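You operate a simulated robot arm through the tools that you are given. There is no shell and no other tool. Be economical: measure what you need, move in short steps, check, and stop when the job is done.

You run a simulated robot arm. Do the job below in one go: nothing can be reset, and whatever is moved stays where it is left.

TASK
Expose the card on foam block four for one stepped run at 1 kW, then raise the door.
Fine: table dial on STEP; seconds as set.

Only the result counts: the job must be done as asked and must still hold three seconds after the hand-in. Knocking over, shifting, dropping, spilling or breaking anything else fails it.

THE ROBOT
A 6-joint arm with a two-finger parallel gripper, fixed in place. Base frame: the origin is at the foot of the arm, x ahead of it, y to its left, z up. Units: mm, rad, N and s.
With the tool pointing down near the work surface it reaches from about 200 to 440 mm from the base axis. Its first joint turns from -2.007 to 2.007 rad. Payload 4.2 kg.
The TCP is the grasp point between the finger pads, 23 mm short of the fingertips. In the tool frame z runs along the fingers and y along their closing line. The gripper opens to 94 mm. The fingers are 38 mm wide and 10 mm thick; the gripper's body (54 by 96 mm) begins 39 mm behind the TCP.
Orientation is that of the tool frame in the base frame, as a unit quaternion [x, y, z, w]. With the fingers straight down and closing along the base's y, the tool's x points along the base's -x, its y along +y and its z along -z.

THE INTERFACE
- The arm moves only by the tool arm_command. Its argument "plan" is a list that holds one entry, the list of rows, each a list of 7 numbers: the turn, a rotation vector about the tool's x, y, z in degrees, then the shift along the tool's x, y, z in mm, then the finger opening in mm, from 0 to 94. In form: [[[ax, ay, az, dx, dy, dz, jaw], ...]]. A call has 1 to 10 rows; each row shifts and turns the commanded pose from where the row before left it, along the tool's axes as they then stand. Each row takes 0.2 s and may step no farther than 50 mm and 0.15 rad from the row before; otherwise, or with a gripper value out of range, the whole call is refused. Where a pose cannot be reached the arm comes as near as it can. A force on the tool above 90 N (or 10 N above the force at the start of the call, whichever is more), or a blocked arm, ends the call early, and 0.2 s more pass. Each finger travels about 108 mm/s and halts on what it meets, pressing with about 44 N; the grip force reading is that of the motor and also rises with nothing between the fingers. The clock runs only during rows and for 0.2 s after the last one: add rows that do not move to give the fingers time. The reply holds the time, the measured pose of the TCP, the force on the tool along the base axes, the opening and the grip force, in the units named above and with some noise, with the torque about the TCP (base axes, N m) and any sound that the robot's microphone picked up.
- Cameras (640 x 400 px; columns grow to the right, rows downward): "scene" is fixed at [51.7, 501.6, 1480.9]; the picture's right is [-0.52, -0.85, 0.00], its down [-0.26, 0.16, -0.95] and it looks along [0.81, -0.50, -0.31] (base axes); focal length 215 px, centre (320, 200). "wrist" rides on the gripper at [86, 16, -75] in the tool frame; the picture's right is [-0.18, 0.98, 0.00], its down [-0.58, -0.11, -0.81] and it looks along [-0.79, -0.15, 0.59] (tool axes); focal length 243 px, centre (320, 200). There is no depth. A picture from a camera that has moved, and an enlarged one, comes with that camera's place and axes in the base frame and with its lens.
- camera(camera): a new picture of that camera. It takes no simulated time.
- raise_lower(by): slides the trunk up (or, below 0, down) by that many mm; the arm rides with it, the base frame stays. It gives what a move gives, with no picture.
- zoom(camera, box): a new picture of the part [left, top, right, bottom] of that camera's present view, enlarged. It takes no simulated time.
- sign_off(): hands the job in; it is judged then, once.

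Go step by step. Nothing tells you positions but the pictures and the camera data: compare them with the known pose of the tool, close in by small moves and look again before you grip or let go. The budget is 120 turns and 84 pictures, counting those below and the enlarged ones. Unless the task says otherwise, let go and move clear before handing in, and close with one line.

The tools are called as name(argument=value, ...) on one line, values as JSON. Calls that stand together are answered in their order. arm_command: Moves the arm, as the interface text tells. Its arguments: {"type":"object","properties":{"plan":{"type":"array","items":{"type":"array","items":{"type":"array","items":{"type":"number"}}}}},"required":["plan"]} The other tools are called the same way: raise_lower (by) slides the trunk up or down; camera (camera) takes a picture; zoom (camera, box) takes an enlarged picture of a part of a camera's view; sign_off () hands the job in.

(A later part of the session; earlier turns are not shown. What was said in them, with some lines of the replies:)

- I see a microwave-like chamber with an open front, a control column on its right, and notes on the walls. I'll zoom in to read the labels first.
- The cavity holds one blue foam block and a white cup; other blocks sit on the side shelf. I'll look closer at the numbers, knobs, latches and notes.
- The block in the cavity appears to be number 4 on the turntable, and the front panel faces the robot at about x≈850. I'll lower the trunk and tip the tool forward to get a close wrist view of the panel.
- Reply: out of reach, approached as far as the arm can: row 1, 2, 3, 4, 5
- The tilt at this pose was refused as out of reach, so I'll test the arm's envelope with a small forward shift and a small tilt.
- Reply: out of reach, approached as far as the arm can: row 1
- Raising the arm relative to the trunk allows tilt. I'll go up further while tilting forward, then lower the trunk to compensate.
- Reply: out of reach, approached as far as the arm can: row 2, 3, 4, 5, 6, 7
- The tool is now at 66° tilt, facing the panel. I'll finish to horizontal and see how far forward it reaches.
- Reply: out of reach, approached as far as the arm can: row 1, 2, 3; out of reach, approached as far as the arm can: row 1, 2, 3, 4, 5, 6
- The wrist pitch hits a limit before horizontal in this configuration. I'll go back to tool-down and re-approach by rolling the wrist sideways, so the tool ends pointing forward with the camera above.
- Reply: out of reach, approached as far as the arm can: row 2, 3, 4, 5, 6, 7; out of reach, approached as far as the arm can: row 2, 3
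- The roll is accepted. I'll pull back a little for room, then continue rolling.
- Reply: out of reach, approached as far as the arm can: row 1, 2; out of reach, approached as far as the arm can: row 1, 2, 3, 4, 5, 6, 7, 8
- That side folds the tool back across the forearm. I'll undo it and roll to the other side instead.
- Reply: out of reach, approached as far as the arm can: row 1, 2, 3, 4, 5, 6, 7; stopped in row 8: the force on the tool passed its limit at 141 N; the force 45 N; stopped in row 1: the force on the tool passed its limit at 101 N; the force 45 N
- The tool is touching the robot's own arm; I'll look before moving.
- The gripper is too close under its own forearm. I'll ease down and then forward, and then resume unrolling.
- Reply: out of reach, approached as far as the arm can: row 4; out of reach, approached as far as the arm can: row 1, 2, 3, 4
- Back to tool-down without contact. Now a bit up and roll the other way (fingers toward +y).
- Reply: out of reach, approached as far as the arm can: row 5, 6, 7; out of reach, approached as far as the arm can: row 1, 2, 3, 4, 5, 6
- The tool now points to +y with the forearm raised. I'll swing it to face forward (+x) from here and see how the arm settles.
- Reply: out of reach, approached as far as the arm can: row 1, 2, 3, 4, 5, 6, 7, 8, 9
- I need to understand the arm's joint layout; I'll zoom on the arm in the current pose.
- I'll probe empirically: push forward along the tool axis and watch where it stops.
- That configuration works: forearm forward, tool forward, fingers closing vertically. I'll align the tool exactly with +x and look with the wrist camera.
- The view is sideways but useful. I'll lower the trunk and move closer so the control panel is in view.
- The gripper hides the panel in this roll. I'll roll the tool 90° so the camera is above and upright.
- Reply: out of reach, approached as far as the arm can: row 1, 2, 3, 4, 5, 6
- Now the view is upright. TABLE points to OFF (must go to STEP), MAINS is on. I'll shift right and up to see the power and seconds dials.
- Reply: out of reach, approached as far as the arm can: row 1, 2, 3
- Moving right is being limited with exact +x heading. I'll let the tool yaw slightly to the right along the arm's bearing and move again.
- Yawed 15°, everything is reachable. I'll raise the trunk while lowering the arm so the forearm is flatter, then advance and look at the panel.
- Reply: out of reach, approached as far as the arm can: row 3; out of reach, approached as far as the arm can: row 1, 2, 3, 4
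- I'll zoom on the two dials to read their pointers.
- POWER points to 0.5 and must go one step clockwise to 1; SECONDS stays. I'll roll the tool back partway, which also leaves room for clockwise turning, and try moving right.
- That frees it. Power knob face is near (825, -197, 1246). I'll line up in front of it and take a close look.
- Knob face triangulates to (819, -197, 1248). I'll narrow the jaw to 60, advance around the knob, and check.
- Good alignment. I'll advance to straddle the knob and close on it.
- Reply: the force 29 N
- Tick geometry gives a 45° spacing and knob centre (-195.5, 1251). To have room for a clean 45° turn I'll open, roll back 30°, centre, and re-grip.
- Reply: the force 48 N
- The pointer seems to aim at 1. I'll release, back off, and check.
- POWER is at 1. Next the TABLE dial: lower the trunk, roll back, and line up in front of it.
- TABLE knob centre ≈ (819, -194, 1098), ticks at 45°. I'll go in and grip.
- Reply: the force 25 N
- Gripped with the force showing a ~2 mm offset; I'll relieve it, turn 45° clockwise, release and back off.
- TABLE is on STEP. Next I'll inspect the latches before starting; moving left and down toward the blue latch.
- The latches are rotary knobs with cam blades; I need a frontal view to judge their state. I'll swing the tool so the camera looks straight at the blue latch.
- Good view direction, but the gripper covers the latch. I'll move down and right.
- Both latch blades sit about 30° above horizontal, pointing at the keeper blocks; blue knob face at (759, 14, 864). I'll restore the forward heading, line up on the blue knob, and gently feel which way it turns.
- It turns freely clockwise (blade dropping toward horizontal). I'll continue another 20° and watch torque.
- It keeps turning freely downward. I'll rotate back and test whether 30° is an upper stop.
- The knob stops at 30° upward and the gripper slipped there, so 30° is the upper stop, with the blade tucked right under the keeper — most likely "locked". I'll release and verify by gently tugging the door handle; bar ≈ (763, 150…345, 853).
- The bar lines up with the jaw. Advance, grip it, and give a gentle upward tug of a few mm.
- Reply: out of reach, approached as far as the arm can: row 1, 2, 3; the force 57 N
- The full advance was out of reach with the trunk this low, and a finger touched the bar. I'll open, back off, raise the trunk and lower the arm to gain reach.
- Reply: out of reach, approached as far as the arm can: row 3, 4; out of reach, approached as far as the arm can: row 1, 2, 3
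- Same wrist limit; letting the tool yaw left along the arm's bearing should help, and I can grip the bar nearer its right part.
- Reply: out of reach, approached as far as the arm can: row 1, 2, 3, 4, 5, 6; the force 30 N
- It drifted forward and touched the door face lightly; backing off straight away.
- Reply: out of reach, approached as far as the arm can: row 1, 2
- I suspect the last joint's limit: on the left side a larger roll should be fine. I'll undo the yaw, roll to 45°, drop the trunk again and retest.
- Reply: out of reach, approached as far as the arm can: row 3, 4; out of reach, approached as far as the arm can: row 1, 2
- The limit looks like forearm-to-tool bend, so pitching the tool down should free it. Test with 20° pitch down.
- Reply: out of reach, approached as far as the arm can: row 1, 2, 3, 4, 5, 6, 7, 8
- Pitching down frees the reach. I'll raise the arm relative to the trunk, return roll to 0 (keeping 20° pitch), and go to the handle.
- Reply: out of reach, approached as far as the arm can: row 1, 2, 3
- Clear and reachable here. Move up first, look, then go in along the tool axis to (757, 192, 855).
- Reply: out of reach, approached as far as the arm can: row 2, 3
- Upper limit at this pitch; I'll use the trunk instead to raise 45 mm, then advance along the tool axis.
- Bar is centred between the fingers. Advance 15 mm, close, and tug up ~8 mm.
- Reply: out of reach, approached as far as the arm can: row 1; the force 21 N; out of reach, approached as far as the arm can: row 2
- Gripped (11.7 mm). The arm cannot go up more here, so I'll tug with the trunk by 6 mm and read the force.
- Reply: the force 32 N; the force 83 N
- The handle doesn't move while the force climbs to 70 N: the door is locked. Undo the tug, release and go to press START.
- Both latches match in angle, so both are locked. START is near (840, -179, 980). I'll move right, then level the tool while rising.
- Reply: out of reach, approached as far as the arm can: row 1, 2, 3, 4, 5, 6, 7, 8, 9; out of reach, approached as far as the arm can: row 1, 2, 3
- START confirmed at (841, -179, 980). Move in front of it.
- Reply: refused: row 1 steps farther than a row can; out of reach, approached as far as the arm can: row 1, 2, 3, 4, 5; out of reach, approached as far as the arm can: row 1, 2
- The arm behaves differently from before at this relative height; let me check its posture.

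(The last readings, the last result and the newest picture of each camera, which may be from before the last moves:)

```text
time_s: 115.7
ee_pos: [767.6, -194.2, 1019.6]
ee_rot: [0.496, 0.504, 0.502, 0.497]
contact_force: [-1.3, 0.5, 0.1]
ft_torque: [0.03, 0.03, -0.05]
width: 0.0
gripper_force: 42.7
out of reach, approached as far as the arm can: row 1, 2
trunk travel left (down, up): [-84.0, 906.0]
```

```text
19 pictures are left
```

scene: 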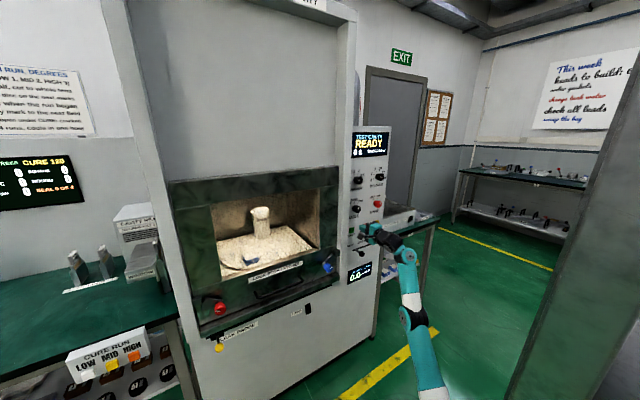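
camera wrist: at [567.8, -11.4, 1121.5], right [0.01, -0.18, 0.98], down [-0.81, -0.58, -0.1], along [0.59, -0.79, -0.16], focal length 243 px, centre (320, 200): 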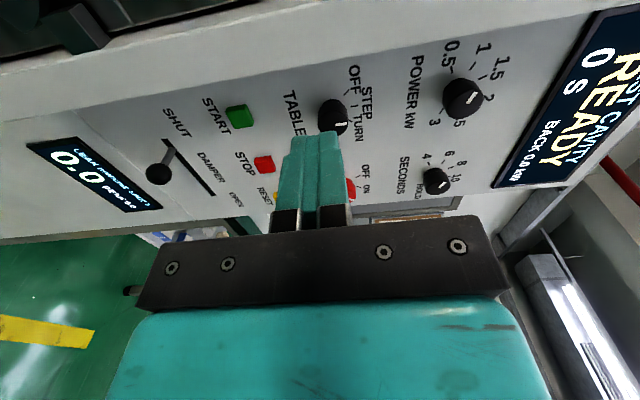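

Forearm is near vertical. I'll use the trunk to come down 40 mm and check small lateral/forward moves.

raise_lower(by=-40)

arm_command(plan=[[[0, 0, 0, 8, 0, 5, 0], [0, 0, 0, 7, 0, 5, 0], [0, 0, 0, 0, 0, 0, 0]]])

```text
time_s: 116.5
ee_pos: [767.3, -194.3, 979.2]
ee_rot: [0.496, 0.504, 0.502, 0.497]
contact_force: [-0.7, 0.1, -0.3]
ft_torque: [0.0, 0.0, 0.02]
width: 0.0
gripper_force: 42.2
trunk travel left (down, up): [-44.0, 946.0]
```

```text
time_s: 117.3
ee_pos: [777.9, -179.1, 978.1]
ee_rot: [0.497, 0.504, 0.502, 0.497]
contact_force: [-0.2, 0.4, 0.9]
ft_torque: [0.04, -0.01, 0.01]
width: 0.1
gripper_force: 42.6
trunk travel left (down, up): [-44.0, 946.0]
```

Lined up with START. Advance and press in small steps.

arm_command(plan=[[[0, 0, 0, 0, 0, 15, 0], [0, 0, 0, 0, 0, 15, 0], [0, 0, 0, 0, 0, 4, 0], [0, 0, 0, 0, 0, 3, 0], [0, 0, 0, 0, 0, 3, 0], [0, 0, 0, 0, 0, 0, 0]]])

zoom(camera="wrist", box=[200, 60, 440, 210])

```text
time_s: 118.7
ee_pos: [798.9, -179.8, 970.2]
ee_rot: [0.498, 0.504, 0.502, 0.497]
contact_force: [0.0, 0.2, 0.1]
ft_torque: [0.0, 0.0, 0.01]
width: 0.0
gripper_force: 42.0
out of reach, approached as far as the arm can: row 1, 2, 4, 5
trunk travel left (down, up): [-44.0, 946.0]
```

```text
2.67 times, centred on (320, 135) of wrist
camera zoom: at [723.3, -93.9, 987.5], right [0.0, -0.18, 0.98], down [-0.8, -0.59, -0.11], along [0.6, -0.79, -0.15], focal length 647 px, centre (320, 373)
```

zoom: 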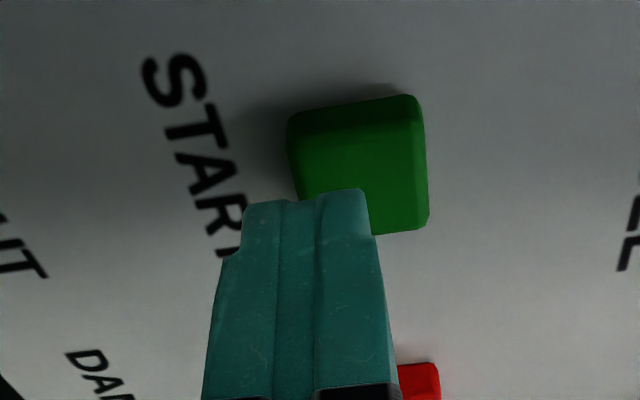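

The arm follows a limit curve: further forward means lower relative height. I'll raise the trunk 25 mm and go forward and slightly down.

raise_lower(by=25)

arm_command(plan=[[[0, 0, 0, 0, -8, 8, 0], [0, 0, 0, 0, -7, 7, 0], [0, 0, 0, 0, 0, 0, 0]]])

```text
time_s: 119.4
ee_pos: [798.5, -178.3, 996.7]
ee_rot: [0.497, 0.504, 0.502, 0.497]
contact_force: [1.1, 0.5, 0.0]
ft_torque: [0.01, 0.0, 0.01]
width: 0.2
gripper_force: 43.0
trunk travel left (down, up): [-69.0, 921.0]
```

```text
time_s: 120.2
ee_pos: [814.1, -178.7, 981.9]
ee_rot: [0.497, 0.504, 0.502, 0.497]
contact_force: [-1.4, 0.0, -0.1]
ft_torque: [0.01, 0.04, 0.04]
width: 0.1
gripper_force: 42.3
trunk travel left (down, up): [-69.0, 921.0]
```

Now at the button. Press in 3 mm steps.

arm_command(plan=[[[0, 0, 0, 0, 0, 3, 0], [0, 0, 0, 0, -1, 3, 0], [0, 0, 0, 0, -1, 3, 0], [0, 0, 0, 0, 0, 0, 0]]])

zoom(camera="scene", box=[330, 120, 410, 200])

```text
time_s: 121.2
ee_pos: [820.8, -178.5, 980.8]
ee_rot: [0.496, 0.503, 0.502, 0.499]
contact_force: [-30.1, 5.6, -7.0]
ft_torque: [0.01, 0.22, -0.32]
width: 0.0
gripper_force: 42.2
trunk travel left (down, up): [-69.0, 921.0]
heard: click
```

```text
5.00 times, centred on (370, 160) of scene
camera zoom: at [51.7, 501.6, 1480.9], right [-0.52, -0.85, 0.0], down [-0.26, 0.16, -0.95], along [0.81, -0.5, -0.31], focal length 1076 px, centre (70, 400)
```

zoom: 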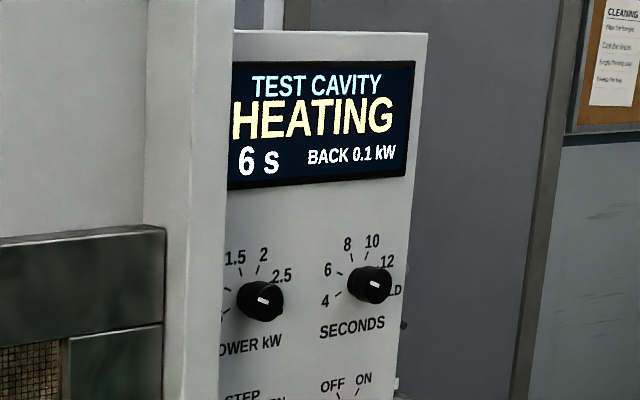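

It is HEATING, 6 s. I'll withdraw the finger and wait for the run to finish.

arm_command(plan=[[[0, 0, 0, 0, 2, -10, 0], [0, 0, 0, 0, 15, -15, 0], [0, 0, 0, 0, 15, -15, 0], [0, 0, 0, 0, 0, 0, 0], [0, 0, 0, 0, 0, 0, 0], [0, 0, 0, 0, 0, 0, 0], [0, 0, 0, 0, 0, 0, 0], [0, 0, 0, 0, 0, 0, 0], [0, 0, 0, 0, 0, 0, 0], [0, 0, 0, 0, 0, 0, 0]]])

arm_command(plan=[[[0, 0, 0, 0, 0, 0, 0], [0, 0, 0, 0, 0, 0, 0], [0, 0, 0, 0, 0, 0, 0], [0, 0, 0, 0, 0, 0, 0], [0, 0, 0, 0, 0, 0, 0], [0, 0, 0, 0, 0, 0, 0], [0, 0, 0, 0, 0, 0, 0], [0, 0, 0, 0, 0, 0, 0], [0, 0, 0, 0, 0, 0, 0], [0, 0, 0, 0, 0, 0, 0]]])

arm_command(plan=[[[0, 0, 0, 0, 0, 0, 0], [0, 0, 0, 0, 0, 0, 0], [0, 0, 0, 0, 0, 0, 0], [0, 0, 0, 0, 0, 0, 0], [0, 0, 0, 0, 0, 0, 0], [0, 0, 0, 0, 0, 0, 0], [0, 0, 0, 0, 0, 0, 0], [0, 0, 0, 0, 0, 0, 0], [0, 0, 0, 0, 0, 0, 0], [0, 0, 0, 0, 0, 0, 0]]])

arm_command(plan=[[[0, 0, 0, 0, 0, 0, 60], [0, 0, 0, 0, 0, 0, 60], [0, 0, 0, 0, 0, 0, 60], [0, 0, 0, 0, 0, 0, 60], [0, 0, 0, 0, 0, 0, 60]]])

camera(camera="scene")

```text
time_s: 123.4
ee_pos: [779.7, -180.7, 1006.3]
ee_rot: [0.497, 0.503, 0.502, 0.497]
contact_force: [0.4, -0.2, -0.3]
ft_torque: [0.0, -0.03, 0.02]
width: 0.0
gripper_force: 41.8
out of reach, approached as far as the arm can: row 3
trunk travel left (down, up): [-69.0, 921.0]
```

```text
time_s: 125.6
ee_pos: [780.2, -181.2, 1007.3]
ee_rot: [0.497, 0.504, 0.503, 0.496]
contact_force: [-0.3, 0.0, -0.1]
ft_torque: [0.01, 0.04, -0.02]
width: 0.0
gripper_force: 42.2
trunk travel left (down, up): [-69.0, 921.0]
```

```text
time_s: 127.8
ee_pos: [780.1, -181.4, 1007.8]
ee_rot: [0.498, 0.504, 0.502, 0.497]
contact_force: [1.0, -0.1, 0.1]
ft_torque: [0.01, 0.04, 0.01]
width: 0.0
gripper_force: 42.3
trunk travel left (down, up): [-69.0, 921.0]
```

```text
time_s: 129.0
ee_pos: [779.8, -181.2, 1007.7]
ee_rot: [0.497, 0.504, 0.502, 0.496]
contact_force: [-0.3, -0.1, 0.0]
ft_torque: [0.04, 0.0, -0.02]
width: 60.0
gripper_force: 0.1
trunk travel left (down, up): [-69.0, 921.0]
```

```text
16 pictures are left
```

scene: 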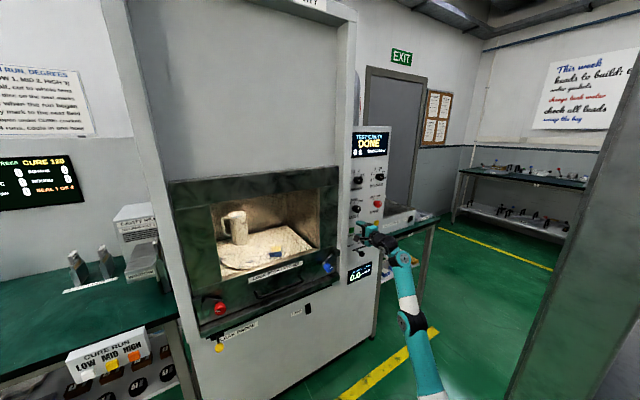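

The display shows DONE. I'll check the wall board once, as door opening mentions a condition.

zoom(camera="scene", box=[0, 60, 110, 220])

zoom(camera="scene", box=[300, 120, 420, 290])

```text
2.50 times, centred on (55, 140) of scene
camera zoom: at [51.7, 501.6, 1480.9], right [-0.52, -0.85, 0.0], down [-0.26, 0.16, -0.95], along [0.81, -0.5, -0.31], focal length 538 px, centre (982, 350)
```

zoom: 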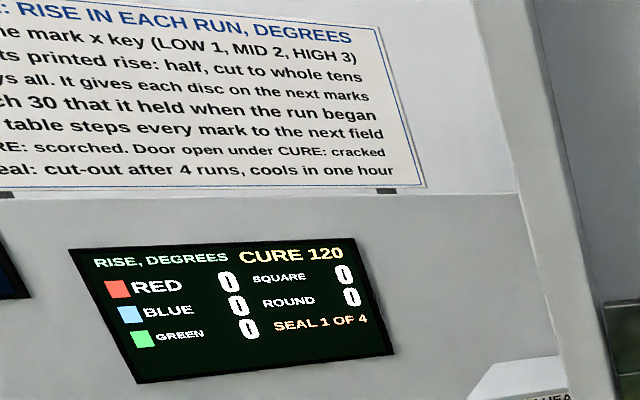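

```text
2.35 times, centred on (360, 205) of scene
camera zoom: at [51.7, 501.6, 1480.9], right [-0.52, -0.85, 0.0], down [-0.26, 0.16, -0.95], along [0.81, -0.5, -0.31], focal length 506 px, centre (226, 188)
```

zoom: 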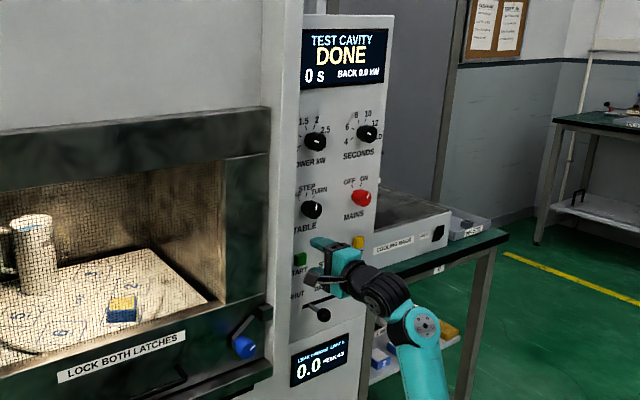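

Run complete (peak leak under 5), card changed colour. Now unlatch blue: move left and down in front of it.

arm_command(plan=[[[0, 0, 0, 0, 12, -25, 60], [0, 0, 0, 0, 12, -25, 60], [0, 0, 0, 0, 12, -25, 60], [0, 0, 0, 40, 0, 0, 60], [0, 0, 0, 40, 0, 0, 60], [0, 0, 0, 40, 0, 0, 60], [0, 0, 0, 40, 0, 0, 60], [0, 0, 0, 38, 0, 0, 60], [0, 0, 0, 0, 0, 0, 60]]])

raise_lower(by=-60)

```text
time_s: 131.0
ee_pos: [700.0, 17.7, 1036.3]
ee_rot: [0.497, 0.504, 0.502, 0.497]
contact_force: [1.5, 0.5, -0.2]
ft_torque: [-0.03, 0.0, 0.01]
width: 60.3
gripper_force: 0.1
out of reach, approached as far as the arm can: row 4, 5, 7, 8
trunk travel left (down, up): [-69.0, 921.0]
```

```text
time_s: 132.0
ee_pos: [699.4, 17.9, 977.8]
ee_rot: [0.497, 0.504, 0.503, 0.496]
contact_force: [0.6, -0.6, -0.4]
ft_torque: [0.0, -0.02, -0.04]
width: 60.0
gripper_force: 0.1
trunk travel left (down, up): [-9.0, 981.0]
```

arm_command(plan=[[[0, 0, 0, 0, -38, 0, 60], [0, 0, 0, 0, -38, 0, 60], [0, 0, 0, -3, -37, 0, 60], [0, 0, 0, 0, 0, 0, 60]]])

```text
time_s: 133.0
ee_pos: [721.6, 40.2, 950.9]
ee_rot: [0.498, 0.504, 0.501, 0.497]
contact_force: [-0.3, -0.5, -0.1]
ft_torque: [0.0, 0.0, -0.04]
width: 60.1
gripper_force: 0.0
out of reach, approached as far as the arm can: row 1, 2, 3
trunk travel left (down, up): [-9.0, 981.0]
```

The arm has flipped into an elbow-down posture, which limits retraction. Earlier a retreat to around x≈410 high followed by forward/down gave the good posture; I'll repeat that.

arm_command(plan=[[[0, 0, 0, 0, 10, -40, 60], [0, 0, 0, 0, 10, -40, 60], [0, 0, 0, 0, 10, -40, 60], [0, 0, 0, 0, 10, -40, 60], [0, 0, 0, 0, 0, -40, 60], [0, 0, 0, 0, 0, -40, 60], [0, 0, 0, 0, 0, -40, 60], [0, 0, 0, 0, 0, -30, 60], [0, 0, 0, 0, 0, 0, 60]]])

arm_command(plan=[[[0, 0, 0, 0, 0, 40, 60], [0, 0, 0, 0, 0, 40, 60], [0, 0, 0, 0, 0, 40, 60], [0, 0, 0, 0, 0, 0, 60]]])

arm_command(plan=[[[0, 0, 0, 0, -40, 0, 60], [0, 0, 0, 0, -40, 0, 60], [0, 0, 0, 0, 0, 0, 60]]])

```text
time_s: 135.0
ee_pos: [503.3, 25.2, 975.1]
ee_rot: [0.496, 0.504, 0.503, 0.497]
contact_force: [0.4, 0.2, 0.4]
ft_torque: [-0.01, -0.01, 0.0]
width: 60.1
gripper_force: 0.0
out of reach, approached as far as the arm can: row 6, 7, 8
trunk travel left (down, up): [-9.0, 981.0]
```

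```text
time_s: 136.0
ee_pos: [623.8, 26.7, 975.2]
ee_rot: [0.496, 0.505, 0.502, 0.497]
contact_force: [-0.4, -0.6, 0.7]
ft_torque: [-0.02, 0.01, -0.02]
width: 60.1
gripper_force: 0.1
trunk travel left (down, up): [-9.0, 981.0]
```

```text
time_s: 136.8
ee_pos: [623.9, 27.9, 895.0]
ee_rot: [0.496, 0.504, 0.504, 0.497]
contact_force: [0.3, 0.1, -0.4]
ft_torque: [0.01, -0.01, -0.01]
width: 59.9
gripper_force: 0.1
trunk travel left (down, up): [-9.0, 981.0]
```

Posture recovered. Now go to the blue knob and grip.

arm_command(plan=[[[0, 0, 0, -7, -16, 30, 60], [0, 0, 0, -6, -15, 30, 60], [0, 0, 0, 0, 0, 0, 60]]])

arm_command(plan=[[[0, 0, 0, 0, 0, 30, 60], [0, 0, 0, 0, 0, 25, 60], [0, 0, 0, 0, 0, 13, 60], [0, 0, 0, 0, 0, 0, 60]]])

```text
time_s: 137.6
ee_pos: [683.2, 15.0, 864.2]
ee_rot: [0.496, 0.504, 0.503, 0.497]
contact_force: [-0.2, 0.6, 0.1]
ft_torque: [0.0, -0.02, -0.04]
width: 59.9
gripper_force: 0.1
trunk travel left (down, up): [-9.0, 981.0]
```

```text
time_s: 138.6
ee_pos: [751.3, 16.1, 863.5]
ee_rot: [0.496, 0.504, 0.503, 0.497]
contact_force: [0.1, 0.2, -0.8]
ft_torque: [-0.01, 0.0, 0.02]
width: 60.1
gripper_force: 0.1
trunk travel left (down, up): [-9.0, 981.0]
```

arm_command(plan=[[[0, 0, 0, -1, 0, 0, 42], [0, 0, 0, 0, 0, 0, 30], [0, 0, 0, 0, 0, 0, 30], [0, 0, 8, 0, 0, 0, 30], [0, 0, 8, 0, 0, 0, 30], [0, 0, 8, 0, 0, 0, 30], [0, 0, 8, 0, 0, 0, 30], [0, 0, 8, 0, 0, 0, 30]]])

arm_command(plan=[[[0, 0, 8, 0, 0, 0, 30], [0, 0, 8, 0, 0, 0, 30], [0, 0, 8, 0, 0, 0, 30], [0, 0, 8, 0, 0, 0, 30], [0, 0, 8, 0, 0, 0, 30], [0, 0, 0, 0, 0, 0, 30]]])

```text
time_s: 140.4
ee_pos: [751.4, 15.7, 865.7]
ee_rot: [0.638, 0.302, 0.644, 0.296]
contact_force: [32.2, 2.1, 28.0]
ft_torque: [0.0, -0.58, -0.16]
width: 37.9
gripper_force: 44.8
trunk travel left (down, up): [-9.0, 981.0]
```

```text
time_s: 141.8
ee_pos: [751.4, 15.1, 864.7]
ee_rot: [0.703, 0.065, 0.706, 0.057]
contact_force: [23.9, -2.3, 24.9]
ft_torque: [0.05, -0.78, -0.43]
width: 37.6
gripper_force: 45.1
trunk travel left (down, up): [-9.0, 981.0]
```

Turned 80° freely. Re-grip and turn to the stop.

arm_command(plan=[[[0, 0, 0, 0, 0, 0, 60], [0, 0, 0, 0, 0, 0, 60], [0, 0, -8, 0, 0, 0, 60], [0, 0, -8, 0, 0, 0, 60], [0, 0, -8, 0, 0, 0, 60], [0, 0, -8, 0, 0, 0, 60], [0, 0, 0, 0, 0, 0, 42], [0, 0, 0, 0, 0, 0, 30], [0, 0, 0, 0, 0, 0, 30]]])

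arm_command(plan=[[[0, 0, 7, 0, 0, 0, 30], [0, 0, 7, 0, 0, 0, 30], [0, 0, 0, 0, 0, 0, 30]]])

camera(camera="wrist")

```text
time_s: 143.8
ee_pos: [751.4, 14.2, 864.6]
ee_rot: [0.658, 0.257, 0.662, 0.25]
contact_force: [9.7, -4.0, 7.4]
ft_torque: [-0.76, -0.71, -0.6]
width: 37.9
gripper_force: 45.0
trunk travel left (down, up): [-9.0, 981.0]
```

```text
time_s: 144.6
ee_pos: [750.4, 14.9, 864.2]
ee_rot: [0.685, 0.175, 0.688, 0.166]
contact_force: [-1.2, -7.1, 7.9]
ft_torque: [-0.4, -0.76, -0.57]
width: 37.2
gripper_force: 45.2
trunk travel left (down, up): [-9.0, 981.0]
```

```text
13 pictures are left
camera wrist: at [674.8, 40.3, 948.8], right [0.01, -0.95, 0.3], down [-0.8, -0.19, -0.57], along [0.59, -0.23, -0.77], focal length 243 px, centre (320, 200)
```

wrist: 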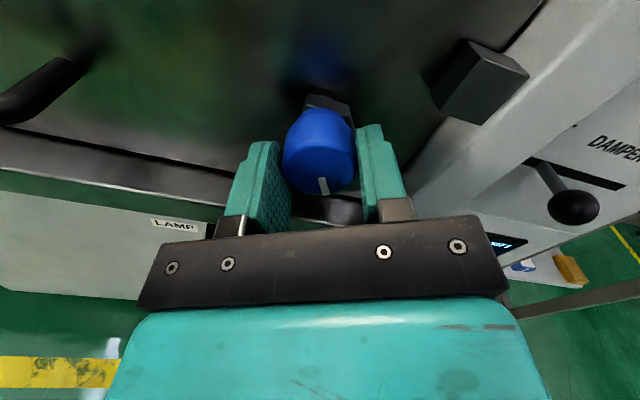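

Blue is at its lower stop (−60°), i.e. unlocked. Release and back off; then raise the trunk so the arm can stretch level toward the far red latch.

arm_command(plan=[[[0, 0, 0, 0, 0, 0, 60], [0, 0, 0, 0, 0, 0, 60], [0, 0, 0, 0, 0, -40, 60], [0, 0, 0, 0, 0, -40, 60], [0, 0, -8, 0, 0, -40, 60], [0, 0, -8, 0, 0, 0, 60], [0, 0, -8, 0, 0, 0, 60], [0, 0, -8, 0, 0, 0, 60], [0, 0, 0, 0, 0, 0, 60]]])

raise_lower(by=250)

```text
time_s: 146.6
ee_pos: [631.7, 13.8, 864.9]
ee_rot: [0.61, 0.36, 0.613, 0.349]
contact_force: [0.7, -0.3, -0.2]
ft_torque: [-0.01, 0.02, 0.01]
width: 60.1
gripper_force: 0.1
trunk travel left (down, up): [-9.0, 981.0]
```

```text
time_s: 149.2
ee_pos: [631.5, 13.5, 1114.2]
ee_rot: [0.611, 0.359, 0.613, 0.35]
contact_force: [0.4, -0.2, 0.0]
ft_torque: [0.04, -0.02, 0.02]
width: 60.0
gripper_force: 0.0
trunk travel left (down, up): [-259.0, 731.0]
```

arm_command(plan=[[[0, 0, 0, -20.2, -34.5, 0, 60], [0, 0, 0, -20.2, -34.5, 0, 60], [0, 0, 0, -20.2, -34.5, 0, 60], [0, 0, 0, -20.2, -34.5, 0, 60], [0, 0, 0, 0, 0, 0, 60]]])

```text
time_s: 150.4
ee_pos: [629.1, 13.8, 952.6]
ee_rot: [0.61, 0.357, 0.615, 0.35]
contact_force: [0.1, 0.4, 0.2]
ft_torque: [-0.03, 0.04, 0.01]
width: 59.9
gripper_force: 0.1
trunk travel left (down, up): [-259.0, 731.0]
```

arm_command(plan=[[[0, 0, 0, -20.2, -34.5, 0, 60], [0, 0, 0, -20.2, -34.5, 0, 60], [0, 0, 0, 34.5, -20.2, 0, 60], [0, 0, 0, 34.5, -20.2, 0, 60], [0, 0, 0, 34.5, -20.2, 0, 60], [0, 0, 0, 34.5, -20.2, 0, 60], [0, 0, 0, 34.5, -20.2, 0, 60], [0, 0, 0, 34.5, -20.2, 0, 60], [0, 0, 0, 34.5, -20.2, 0, 60], [0, 0, 0, 0, 0, 0, 60]]])

```text
time_s: 152.6
ee_pos: [628.2, 292.2, 871.9]
ee_rot: [0.611, 0.358, 0.614, 0.35]
contact_force: [0.5, -0.3, 0.0]
ft_torque: [-0.02, -0.02, 0.0]
width: 59.9
gripper_force: 0.0
trunk travel left (down, up): [-259.0, 731.0]
```

arm_command(plan=[[[0, 0, 0, 33, -19.2, 0, 60], [0, 0, 0, 33, -19.2, 0, 60], [0, 0, 0, 33, -19.2, 0, 60], [0, 0, 0, 33, -19.2, 0, 60], [0, 0, 0, 29, -26, 0, 60], [0, 0, 0, 0, 0, 0, 60]]])

camera(camera="wrist")

```text
time_s: 154.0
ee_pos: [611.2, 442.0, 848.8]
ee_rot: [0.612, 0.357, 0.613, 0.351]
contact_force: [0.2, 0.4, 0.1]
ft_torque: [0.02, 0.0, 0.01]
width: 60.0
gripper_force: 0.0
out of reach, approached as far as the arm can: row 4, 5
trunk travel left (down, up): [-259.0, 731.0]
```

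```text
12 pictures are left
camera wrist: at [535.6, 509.0, 906.2], right [0.01, -0.65, 0.76], down [-0.8, -0.46, -0.38], along [0.6, -0.61, -0.53], focal length 243 px, centre (320, 200)
```

wrist: 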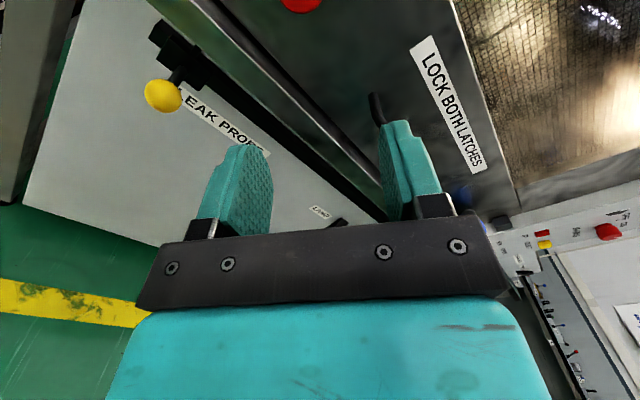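

At the stretch limit here. Yawing the tool left along the arm's bearing will give reach; do that, then raise the trunk some more.

arm_command(plan=[[[0, 0, 0, -19, 11, 0, 60], [3.03, 5.18, 0, 0, 0, 0, 60], [3.03, 5.18, 0, 0, 0, 0, 60], [3.03, 5.18, 0, 0, 0, 0, 60], [3.03, 5.18, 0, 0, 0, 0, 60], [3.03, 5.18, 0, 0, 0, 0, 60], [0, 0, 0, 0, 0, 0, 60]]])

raise_lower(by=120)

```text
time_s: 155.6
ee_pos: [643.8, 533.3, 894.9]
ee_rot: [0.498, 0.505, 0.683, 0.177]
contact_force: [0.2, -0.1, -0.4]
ft_torque: [0.04, 0.01, 0.03]
width: 59.8
gripper_force: 0.0
out of reach, approached as far as the arm can: row 1, 2, 3, 4, 5, 6
trunk travel left (down, up): [-259.0, 731.0]
```

```text
time_s: 157.1
ee_pos: [643.6, 532.6, 1014.6]
ee_rot: [0.498, 0.504, 0.683, 0.178]
contact_force: [-0.4, -0.7, -0.1]
ft_torque: [0.02, 0.0, 0.04]
width: 60.1
gripper_force: 0.2
trunk travel left (down, up): [-379.0, 611.0]
```

arm_command(plan=[[[0, 0, 0, -31, -24.6, -8.3, 60], [0, 0, 0, -31, -24.6, -8.3, 60], [0, 0, 0, -31, -24.6, -8.3, 60], [0, 0, 0, 0, 0, 0, 60]]])

camera(camera="scene")

```text
time_s: 158.1
ee_pos: [672.0, 551.1, 924.6]
ee_rot: [0.499, 0.504, 0.682, 0.178]
contact_force: [-0.4, 0.1, 0.0]
ft_torque: [-0.01, -0.04, -0.01]
width: 60.0
gripper_force: 0.0
out of reach, approached as far as the arm can: row 1, 2, 3
trunk travel left (down, up): [-379.0, 611.0]
```

```text
11 pictures are left
```

scene: 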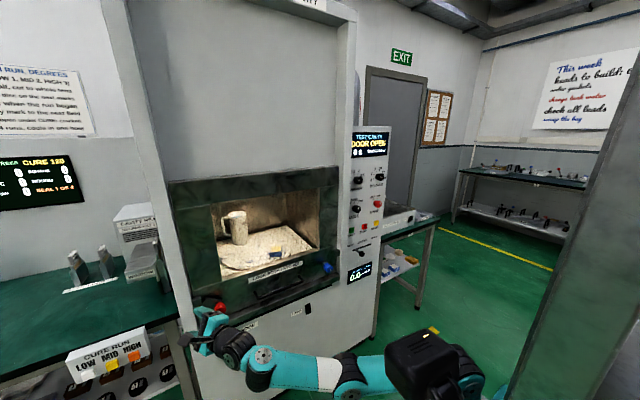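

Display says DOOR OPEN (blue unlatched is sensed). The arm is stretched straight; I'll retract to recover the elbow-up posture, then approach red radially.

arm_command(plan=[[[0, 0, 0, 0, 5, -40, 60], [0, 0, 0, 0, 5, -40, 60], [0, 0, 0, 0, 5, -40, 60], [0, 0, 0, 0, 5, -40, 60], [0, 0, 0, 0, 0, -40, 60], [0, 0, 0, 0, 0, -40, 60], [0, 0, 0, 0, 0, 0, 60]]])

arm_command(plan=[[[0, 0, 0, -20, -20, 0, 60], [0, 0, 0, -20, -20, 0, 60], [0, 0, 0, 0, 0, 0, 60]]])

```text
time_s: 159.7
ee_pos: [504.7, 572.5, 993.7]
ee_rot: [0.499, 0.504, 0.682, 0.178]
contact_force: [-0.5, 0.2, 0.0]
ft_torque: [0.0, -0.02, 0.0]
width: 60.0
gripper_force: 0.1
out of reach, approached as far as the arm can: row 1, 2, 3, 4, 5, 6
trunk travel left (down, up): [-379.0, 611.0]
```

```text
time_s: 160.5
ee_pos: [517.0, 586.2, 947.6]
ee_rot: [0.499, 0.504, 0.682, 0.179]
contact_force: [0.5, 0.2, -0.2]
ft_torque: [-0.02, -0.01, 0.01]
width: 59.9
gripper_force: 0.1
out of reach, approached as far as the arm can: row 1, 2
trunk travel left (down, up): [-379.0, 611.0]
```

arm_command(plan=[[[0, 0, 0, 20, 34.6, 0, 60], [0, 0, 0, 20, 34.6, 0, 60], [0, 0, 0, 20, 34.6, 0, 60], [0, 0, 0, 20, 34.6, 0, 60], [0, 0, 0, 20, 34.6, 0, 60], [0, 0, 0, 20, 34.6, 0, 60], [0, 0, 0, 20, 34.6, 0, 60], [0, 0, 0, 20, 34.6, 0, 60], [0, 0, 0, 0, 0, 0, 60]]])

arm_command(plan=[[[0, 0, 0, -22.4, 12.8, -15.4, 60], [0, 0, 0, -22.4, 12.8, -15.4, 60], [0, 0, 0, -22.4, 12.8, -15.4, 60], [0, 0, 0, -22.4, 12.8, -15.4, 60], [0, 0, 0, -22.4, 12.8, -15.4, 60], [0, 0, 0, -22.4, 12.8, -15.4, 60], [0, 0, 0, 0, 0, 0, 60]]])

```text
time_s: 162.7
ee_pos: [515.6, 516.3, 1089.0]
ee_rot: [0.501, 0.528, 0.652, 0.211]
contact_force: [-0.5, -0.9, -0.5]
ft_torque: [-0.02, 0.04, 0.01]
width: 60.1
gripper_force: 0.0
out of reach, approached as far as the arm can: row 1, 2, 3, 4, 5, 6, 7, 8
trunk travel left (down, up): [-379.0, 611.0]
stopped in row 9: the arm was blocked; the commanded pose is now the measured one
```

```text
time_s: 163.5
ee_pos: [529.5, 481.0, 980.8]
ee_rot: [0.493, 0.587, 0.59, 0.254]
contact_force: [-0.6, 0.4, 0.1]
ft_torque: [0.02, -0.01, -0.01]
width: 59.9
gripper_force: 0.1
trunk travel left (down, up): [-379.0, 611.0]
stopped in row 3: the arm was blocked; the commanded pose is now the measured one
```

Something blocked the arm (not at the tool). Look.

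camera(camera="scene")

```text
10 pictures are left
```

scene: 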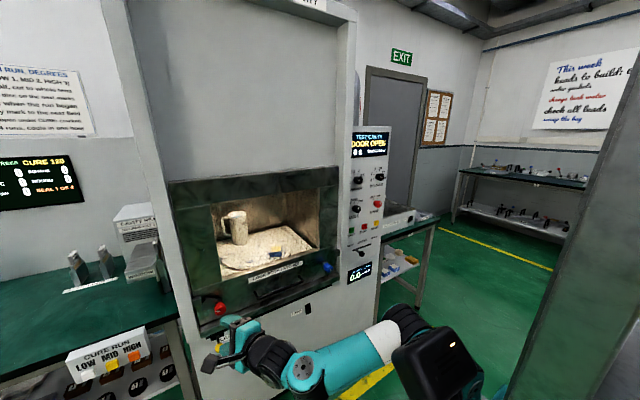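

The posture is elbow-up again (it brushed the robot's own head unit). Now move outward toward the red latch pre-approach point.

arm_command(plan=[[[0, 0, 0, -23.2, -9.8, 27.2, 60], [0, 0, 0, -23.2, -9.8, 27.2, 60], [0, 0, 0, -23.2, -9.8, 27.2, 60], [0, 0, 0, -23.2, -9.8, 27.2, 60], [0, 0, 0, -23.2, -9.8, 27.2, 60], [0, 0, 0, 0, 0, 0, 60]]])

```text
time_s: 164.9
ee_pos: [676.2, 451.6, 881.7]
ee_rot: [0.491, 0.587, 0.593, 0.25]
contact_force: [-0.5, -0.1, 0.5]
ft_torque: [0.02, 0.02, -0.03]
width: 59.9
gripper_force: 0.0
trunk travel left (down, up): [-379.0, 611.0]
```

camera(camera="wrist")

```text
9 pictures are left
camera wrist: at [580.4, 490.4, 933.5], right [0.35, -0.34, 0.87], down [-0.51, -0.85, -0.13], along [0.79, -0.4, -0.47], focal length 243 px, centre (320, 200)
```

wrist: 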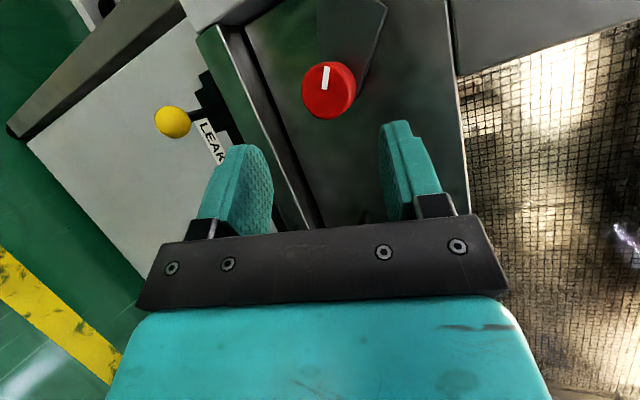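

Red knob confirmed at (759, 485, 866), nearly on the tool axis. Advance around it and grip.

arm_command(plan=[[[0, 0, 0, -2, 0, 30, 60], [0, 0, 0, -2, 0, 30, 60], [0, 0, 0, -1, 0, 23, 60], [0, 0, 0, 0, 0, 0, 60], [0, 0, 0, 0, 0, 0, 42], [0, 0, 0, 0, 0, 0, 30], [0, 0, 0, 0, 0, 0, 30]]])

```text
time_s: 166.5
ee_pos: [751.9, 482.1, 869.7]
ee_rot: [0.49, 0.585, 0.595, 0.251]
contact_force: [14.6, 4.4, 18.6]
ft_torque: [0.06, -1.07, -0.3]
width: 42.8
gripper_force: 44.5
trunk travel left (down, up): [-379.0, 611.0]
```

arm_command(plan=[[[0, 0, 0, 0, 1.5, 0, 30], [2.31, -1.67, -5.28, 0, 0, 0, 30], [2.31, -1.67, -5.28, 0, 0, 0, 30], [2.31, -1.67, -5.28, 0, 0, 0, 30], [2.31, -1.67, -5.28, 0, 0, 0, 30], [2.31, -1.67, -5.28, 0, 0, 0, 30], [0, 0, 0, 0, 0, 0, 30]]])

camera(camera="wrist")

```text
time_s: 168.1
ee_pos: [741.7, 472.1, 869.8]
ee_rot: [0.408, 0.716, 0.428, 0.372]
contact_force: [16.2, 7.1, 35.5]
ft_torque: [0.48, -0.7, 0.02]
width: 47.3
gripper_force: 19.5
out of reach, approached as far as the arm can: row 5, 6
trunk travel left (down, up): [-379.0, 611.0]
```

```text
8 pictures are left
camera wrist: at [646.2, 532.7, 895.5], right [0.33, 0.13, 0.93], down [-0.51, -0.81, 0.3], along [0.79, -0.58, -0.2], focal length 243 px, centre (320, 200)
```

wrist: 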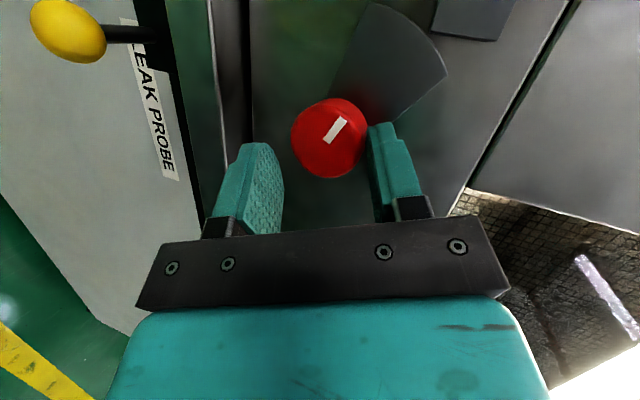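

The knob slipped out after a small turn; the jaw was tilted. I'll back off and re-orient so the closing line is perpendicular to the knob axis (pure yaw tilt), then ratchet.

arm_command(plan=[[[0, 0, 0, 0, 0, 0, 60], [0, 0, 0, 0, 0, -35, 60], [0, 0, 0, 0, 0, -35, 60], [0, 0, 0, 0, 0, -25, 60], [-4.98, 1.5, 4.6, 0, 0, 0, 60], [-4.98, 1.5, 4.6, 0, 0, 0, 60], [-4.98, 1.5, 4.6, 0, 0, 0, 60], [-4.98, 1.5, 4.6, 0, 0, 0, 60], [-4.98, 1.5, 4.6, 0, 0, 0, 60], [-4.98, 1.5, 4.6, 0, 0, 0, 60]]])

```text
time_s: 170.3
ee_pos: [658.1, 444.2, 897.0]
ee_rot: [0.424, 0.497, 0.697, 0.295]
contact_force: [-0.3, -0.7, -0.6]
ft_torque: [-0.03, 0.0, 0.02]
width: 60.0
gripper_force: 0.0
trunk travel left (down, up): [-379.0, 611.0]
```

arm_command(plan=[[[0, 0, 0, -10, -21, 10, 60], [0, 0, 0, -10, -21, 10, 60], [0, 0, 0, 0, 0, 30, 60], [0, 0, 0, 0, 0, 25, 60], [0, 0, 0, 0, 0, 20, 60], [0, 0, 0, 0, 0, 0, 60]]])

```text
time_s: 171.7
ee_pos: [750.1, 483.7, 864.2]
ee_rot: [0.424, 0.498, 0.696, 0.295]
contact_force: [-0.1, 0.2, 0.0]
ft_torque: [0.0, -0.04, -0.04]
width: 59.9
gripper_force: 0.0
trunk travel left (down, up): [-379.0, 611.0]
```

In position without flags. Grip and rotate −36° about x.

arm_command(plan=[[[0, 0, 0, 0, 0, 0, 42], [0, 0, 0, 0, 0, 0, 30], [0, 0, 0, 0, 0, 0, 30], [2.8, -0.06, -5.3, 0, 0, 0, 30], [2.8, -0.06, -5.3, 0, 0, 0, 30], [2.8, -0.06, -5.3, 0, 0, 0, 30], [2.8, -0.06, -5.3, 0, 0, 0, 30], [2.8, -0.06, -5.3, 0, 0, 0, 30], [2.8, -0.06, -5.3, 0, 0, 0, 30], [0, 0, 0, 0, 0, 0, 30]]])

```text
time_s: 173.9
ee_pos: [750.7, 483.6, 865.7]
ee_rot: [0.312, 0.689, 0.508, 0.413]
contact_force: [0.2, 0.7, 1.8]
ft_torque: [-0.02, -0.65, -0.06]
width: 37.8
gripper_force: 44.7
trunk travel left (down, up): [-379.0, 611.0]
```

Clean turn. Continue another −24°, then re-grip.

arm_command(plan=[[[2.8, -0.06, -5.3, 0, 0, 0, 30], [2.8, -0.06, -5.3, 0, 0, 0, 30], [2.8, -0.06, -5.3, 0, 0, 0, 30], [2.8, -0.06, -5.3, 0, 0, 0, 30], [0, 0, 0, 0, 0, 0, 30]]])

```text
time_s: 175.1
ee_pos: [746.3, 481.2, 867.3]
ee_rot: [0.219, 0.778, 0.356, 0.468]
contact_force: [3.1, 12.5, 17.8]
ft_torque: [0.15, -0.53, 0.05]
width: 40.0
gripper_force: 11.2
out of reach, approached as far as the arm can: row 4
trunk travel left (down, up): [-379.0, 611.0]
```

arm_command(plan=[[[0, 0, 0, 0, 0, 0, 60], [-2.8, 0.06, 5.3, 0, 0, 0, 60], [-2.8, 0.06, 5.3, 0, 0, 0, 60], [-2.8, 0.06, 5.3, 0, 0, 0, 60], [-2.8, 0.06, 5.3, 0, 0, 0, 60], [-2.8, 0.06, 5.3, 0, 0, 0, 60], [-2.8, 0.06, 5.3, 0, 0, 0, 60], [-2.8, 0.06, 5.3, 0, 0, 0, 60], [-2.8, 0.06, 5.3, 0, 0, 0, 60], [0, 0, 0, 0, 0, 0, 60]]])

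camera(camera="wrist")

```text
time_s: 177.3
ee_pos: [747.2, 479.8, 863.1]
ee_rot: [0.392, 0.567, 0.641, 0.337]
contact_force: [0.1, 0.4, -0.6]
ft_torque: [-0.01, -0.01, 0.04]
width: 60.3
gripper_force: 0.0
trunk travel left (down, up): [-379.0, 611.0]
```

```text
7 pictures are left
camera wrist: at [641.5, 518.7, 886.3], right [0.1, -0.29, 0.95], down [-0.44, -0.87, -0.22], along [0.89, -0.4, -0.21], focal length 243 px, centre (320, 200)
```

wrist: 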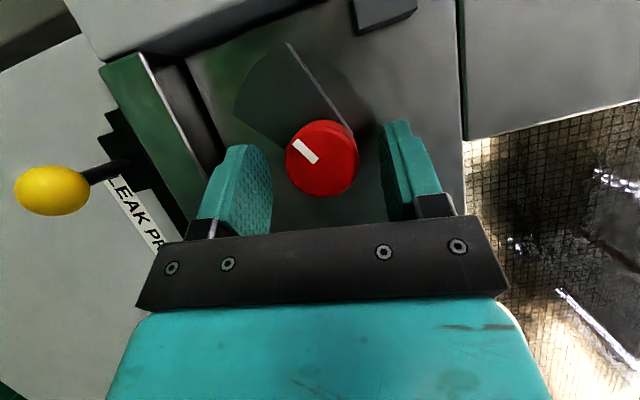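

Pointer is at −26°; 34° more to the stop. Re-centre, grip, and turn on.

arm_command(plan=[[[0, 0, 0, 2, 1, 4.5, 60], [0, 0, 0, 0, 0, 0, 42], [0, 0, 0, 0, 0, 0, 30], [0, 0, 0, 0, 0, 0, 30], [2.8, -0.06, -5.3, 0, 0, 0, 30], [2.8, -0.06, -5.3, 0, 0, 0, 30], [2.8, -0.06, -5.3, 0, 0, 0, 30], [2.8, -0.06, -5.3, 0, 0, 0, 30], [2.8, -0.06, -5.3, 0, 0, 0, 30], [2.8, -0.06, -5.3, 0, 0, 0, 30]]])

arm_command(plan=[[[1.9, 0, -3.5, 0, 0, 0, 30], [0, 0, 0, 0, 0, 0, 30]]])

```text
time_s: 179.5
ee_pos: [751.2, 482.9, 865.7]
ee_rot: [0.266, 0.738, 0.435, 0.442]
contact_force: [1.7, 2.1, 2.5]
ft_torque: [0.94, -0.74, 0.03]
width: 37.5
gripper_force: 45.1
trunk travel left (down, up): [-379.0, 611.0]
```

```text
time_s: 180.1
ee_pos: [751.0, 483.3, 866.1]
ee_rot: [0.252, 0.753, 0.408, 0.451]
contact_force: [2.9, 1.3, 7.0]
ft_torque: [0.71, -0.95, -0.06]
width: 37.9
gripper_force: 44.5
trunk travel left (down, up): [-379.0, 611.0]
```

At the stop — red is unlocked. Release, retreat, move toward the handle, and level the tool to +x.

arm_command(plan=[[[0, 0, 0, 0, 0, 0, 50], [0, 0, 0, 0, 0, 0, 60], [0, 0, 0, 0, 0, -35, 60], [0, 0, 0, 0, 0, -35, 60], [0, 0, 0, 0, 0, -30, 60], [0, 0, 0, -27, -19.5, -14, 60], [0, 0, 0, -27, -19.5, -14, 60], [0, 0, 0, -27, -19.5, -14, 60], [0, 0, 0, -27, -19.5, -14, 60], [0, 0, 0, 0, 0, 0, 60]]])

arm_command(plan=[[[-1.43, -4.47, 5.3, 0, 0, 0, 60], [-1.43, -4.47, 5.3, 0, 0, 0, 60], [-1.43, -4.47, 5.3, 0, 0, 0, 60], [-1.43, -4.47, 5.3, 0, 0, 0, 60], [-1.43, -4.47, 5.3, 0, 0, 0, 60], [-1.43, -4.47, 5.3, 0, 0, 0, 60], [0, 0, 0, 0, 0, 0, 60]]])

```text
time_s: 182.3
ee_pos: [661.3, 299.6, 891.4]
ee_rot: [0.251, 0.753, 0.408, 0.45]
contact_force: [-0.8, -0.1, -0.6]
ft_torque: [0.0, 0.03, -0.02]
width: 60.2
gripper_force: 0.1
trunk travel left (down, up): [-379.0, 611.0]
```

```text
time_s: 183.9
ee_pos: [661.6, 299.9, 891.7]
ee_rot: [0.5, 0.5, 0.5, 0.501]
contact_force: [-0.3, 0.3, 0.0]
ft_torque: [0.05, 0.0, -0.02]
width: 60.3
gripper_force: 0.1
trunk travel left (down, up): [-379.0, 611.0]
```

Tool is level. Move in front of the handle centre, advance and grip it.

arm_command(plan=[[[0, 0, 0, -26, -20, 14, 60], [0, 0, 0, -26, -20, 14, 60], [0, 0, 0, 0, 0, 0, 60], [0, 0, 0, 0, 0, 30, 60], [0, 0, 0, 0, 0, 34, 60], [0, 0, 0, 0, 0, 0, 60]]])

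camera(camera="wrist")

```text
time_s: 185.3
ee_pos: [754.4, 247.9, 851.3]
ee_rot: [0.5, 0.501, 0.5, 0.499]
contact_force: [0.1, 0.5, 0.0]
ft_torque: [-0.03, 0.0, 0.02]
width: 59.9
gripper_force: 0.0
trunk travel left (down, up): [-379.0, 611.0]
```

```text
6 pictures are left
camera wrist: at [679.6, 334.5, 867.7], right [0.0, -0.18, 0.98], down [-0.81, -0.58, -0.11], along [0.59, -0.79, -0.15], focal length 243 px, centre (320, 200)
```

wrist: 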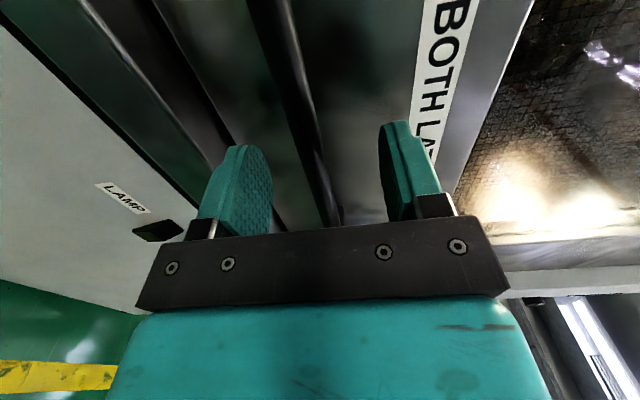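

The bar lies between the fingers. Close and lift gently with the trunk.

arm_command(plan=[[[0, 0, 0, 0, 0, 4, 45], [0, 0, 0, 0, 0, 0, 25], [0, 0, 0, 0, 0, 0, 5], [0, 0, 0, 0, 0, 0, 5], [0, 0, 0, 0, 0, 0, 5]]])

raise_lower(by=12)

```text
time_s: 186.5
ee_pos: [758.0, 248.0, 851.2]
ee_rot: [0.5, 0.501, 0.499, 0.5]
contact_force: [-1.4, -2.9, -5.6]
ft_torque: [0.65, 0.09, -0.15]
width: 12.0
gripper_force: 44.7
trunk travel left (down, up): [-379.0, 611.0]
```

```text
time_s: 187.1
ee_pos: [759.5, 247.9, 865.0]
ee_rot: [0.5, 0.5, 0.5, 0.501]
contact_force: [1.6, -1.6, -1.1]
ft_torque: [0.25, -0.06, -0.21]
width: 11.4
gripper_force: 44.8
trunk travel left (down, up): [-391.0, 599.0]
```

The door rises freely with no load. Continue lifting.

raise_lower(by=90)

raise_lower(by=120)

camera(camera="scene")

```text
time_s: 188.4
ee_pos: [759.1, 247.4, 954.5]
ee_rot: [0.5, 0.5, 0.5, 0.5]
contact_force: [4.7, -0.2, 3.8]
ft_torque: [0.18, -0.03, -0.18]
width: 11.4
gripper_force: 44.7
trunk travel left (down, up): [-481.0, 509.0]
```

```text
time_s: 189.9
ee_pos: [757.8, 248.3, 1075.9]
ee_rot: [0.499, 0.5, 0.5, 0.501]
contact_force: [5.8, -0.4, 3.7]
ft_torque: [0.24, -0.05, -0.18]
width: 11.5
gripper_force: 45.3
trunk travel left (down, up): [-601.0, 389.0]
```

```text
5 pictures are left
```

scene: 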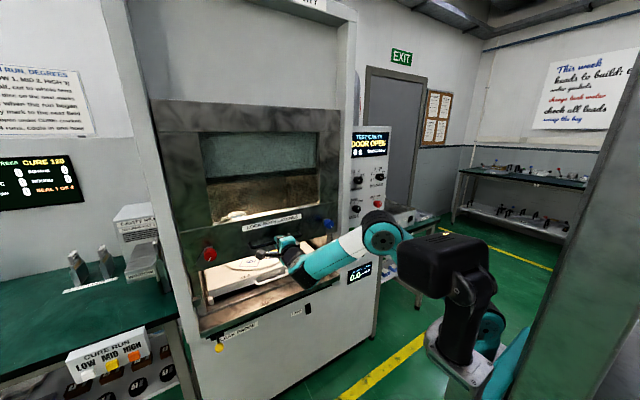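

Door is half up; keep lifting until it meets its stop.

raise_lower(by=100)

raise_lower(by=40)

```text
time_s: 191.2
ee_pos: [758.4, 248.1, 1175.7]
ee_rot: [0.499, 0.5, 0.5, 0.501]
contact_force: [5.6, -0.9, 1.9]
ft_torque: [0.22, -0.07, -0.18]
width: 11.6
gripper_force: 44.5
trunk travel left (down, up): [-701.0, 289.0]
```

```text
time_s: 192.0
ee_pos: [757.8, 247.0, 1215.4]
ee_rot: [0.5, 0.499, 0.5, 0.501]
contact_force: [6.0, -0.4, 3.3]
ft_torque: [0.26, -0.09, -0.12]
width: 11.8
gripper_force: 45.1
trunk travel left (down, up): [-741.0, 249.0]
```

raise_lower(by=40)

camera(camera="scene")

```text
time_s: 192.9
ee_pos: [758.4, 247.5, 1255.3]
ee_rot: [0.499, 0.5, 0.5, 0.501]
contact_force: [4.6, -0.6, 2.5]
ft_torque: [0.24, -0.12, -0.11]
width: 11.6
gripper_force: 44.6
trunk travel left (down, up): [-781.0, 209.0]
```

```text
4 pictures are left
```

scene: 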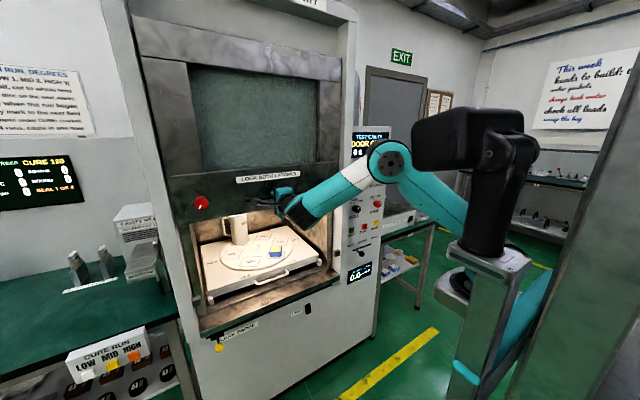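

Nearly fully open. A little more, watching for the stop.

raise_lower(by=25)

raise_lower(by=15)

```text
time_s: 193.6
ee_pos: [758.7, 247.4, 1280.3]
ee_rot: [0.499, 0.499, 0.501, 0.501]
contact_force: [4.6, -0.8, 3.3]
ft_torque: [0.29, -0.04, -0.08]
width: 11.8
gripper_force: 45.3
trunk travel left (down, up): [-806.0, 184.0]
```

```text
time_s: 194.2
ee_pos: [758.4, 248.4, 1295.5]
ee_rot: [0.499, 0.5, 0.5, 0.501]
contact_force: [4.4, -0.9, 2.1]
ft_torque: [0.27, 0.02, -0.09]
width: 11.7
gripper_force: 45.1
trunk travel left (down, up): [-821.0, 169.0]
```

raise_lower(by=15)

raise_lower(by=15)

raise_lower(by=15)

```text
time_s: 194.8
ee_pos: [759.4, 247.9, 1309.2]
ee_rot: [0.5, 0.5, 0.5, 0.5]
contact_force: [5.2, -0.2, 3.2]
ft_torque: [0.27, 0.02, -0.05]
width: 11.9
gripper_force: 44.9
trunk travel left (down, up): [-836.0, 154.0]
```

```text
time_s: 195.5
ee_pos: [759.9, 247.6, 1324.5]
ee_rot: [0.499, 0.5, 0.5, 0.501]
contact_force: [4.0, 0.0, 3.5]
ft_torque: [0.27, 0.0, -0.06]
width: 11.6
gripper_force: 45.3
trunk travel left (down, up): [-851.0, 139.0]
```

```text
time_s: 196.1
ee_pos: [757.7, 247.9, 1339.9]
ee_rot: [0.499, 0.5, 0.5, 0.501]
contact_force: [4.9, 0.3, 2.7]
ft_torque: [0.31, 0.02, -0.08]
width: 11.5
gripper_force: 44.3
trunk travel left (down, up): [-866.0, 124.0]
```

raise_lower(by=20)

zoom(camera="scene", box=[100, 0, 420, 340])

```text
time_s: 196.8
ee_pos: [757.5, 249.0, 1351.2]
ee_rot: [0.502, 0.507, 0.494, 0.498]
contact_force: [-13.3, -8.4, -49.2]
ft_torque: [1.64, 0.23, 0.47]
width: 11.5
gripper_force: 44.2
trunk travel left (down, up): [-886.0, 104.0]
```

```text
1.18 times, centred on (260, 170) of scene
camera zoom: at [51.7, 501.6, 1480.9], right [-0.52, -0.85, 0.0], down [-0.26, 0.16, -0.95], along [0.81, -0.5, -0.31], focal length 253 px, centre (391, 235)
```

zoom: 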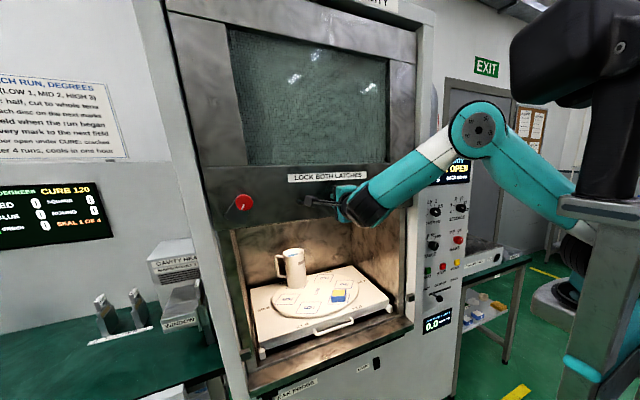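

Hit the top stop at +500 mm. Ease the load by 8 mm, release, back away and see whether the door stays up.

raise_lower(by=-8)

arm_command(plan=[[[0, 0, 0, 0, 0, 0, 25], [0, 0, 0, 0, 0, 0, 45], [0, 0, 0, 0, 0, 0, 60], [0, 0, 0, 0, 0, -40, 60], [0, 0, 0, 0, 0, -40, 60], [0, 0, 0, 0, 0, -40, 60], [0, 0, 0, 0, 0, 0, 60], [0, 0, 0, 0, 0, 0, 60], [0, 0, 0, 0, 0, 0, 60], [0, 0, 0, 0, 0, 0, 60]]])

arm_command(plan=[[[0, 0, 0, 0, 0, 0, 60], [0, 0, 0, 0, 0, 0, 60], [0, 0, 0, 0, 0, 0, 60], [0, 0, 0, 0, 0, 0, 60], [0, 0, 0, 0, 0, 0, 60], [0, 0, 0, 0, 0, 0, 60], [0, 0, 0, 0, 0, 0, 60], [0, 0, 0, 0, 0, 0, 60], [0, 0, 0, 0, 0, 0, 60], [0, 0, 0, 0, 0, 0, 60]]])

camera(camera="scene")

```text
time_s: 197.3
ee_pos: [758.3, 247.1, 1349.3]
ee_rot: [0.501, 0.502, 0.498, 0.5]
contact_force: [-7.6, -2.2, -26.4]
ft_torque: [0.71, 0.11, -0.29]
width: 11.6
gripper_force: 45.4
trunk travel left (down, up): [-878.0, 112.0]
```

```text
time_s: 199.5
ee_pos: [637.8, 247.9, 1350.9]
ee_rot: [0.5, 0.501, 0.499, 0.501]
contact_force: [-0.1, -0.2, 0.9]
ft_torque: [0.0, -0.01, 0.0]
width: 59.8
gripper_force: 0.1
trunk travel left (down, up): [-878.0, 112.0]
```

```text
time_s: 201.7
ee_pos: [638.2, 248.1, 1350.6]
ee_rot: [0.5, 0.501, 0.5, 0.5]
contact_force: [-0.3, -0.7, -0.2]
ft_torque: [0.0, -0.01, 0.03]
width: 59.8
gripper_force: 0.0
trunk travel left (down, up): [-878.0, 112.0]
```

```text
2 pictures are left
```

scene: 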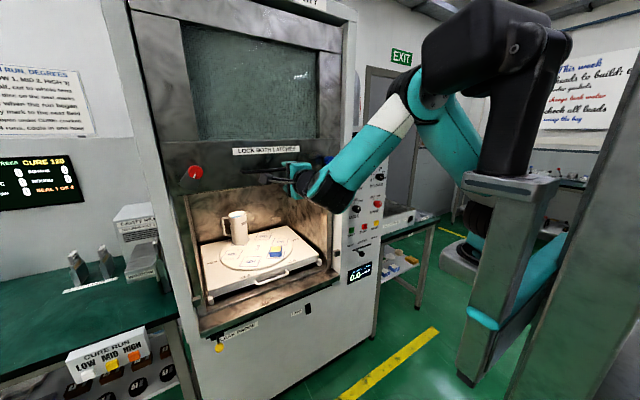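

The door is fully up and stays there with the gripper clear, and the card on block four has been exposed. Handing in.

sign_off()

```text
The job is handed in.
```

The card on foam block four had one 6 s run at 1 kW with the table on STEP, and the door is fully raised and stayed up with the gripper clear.
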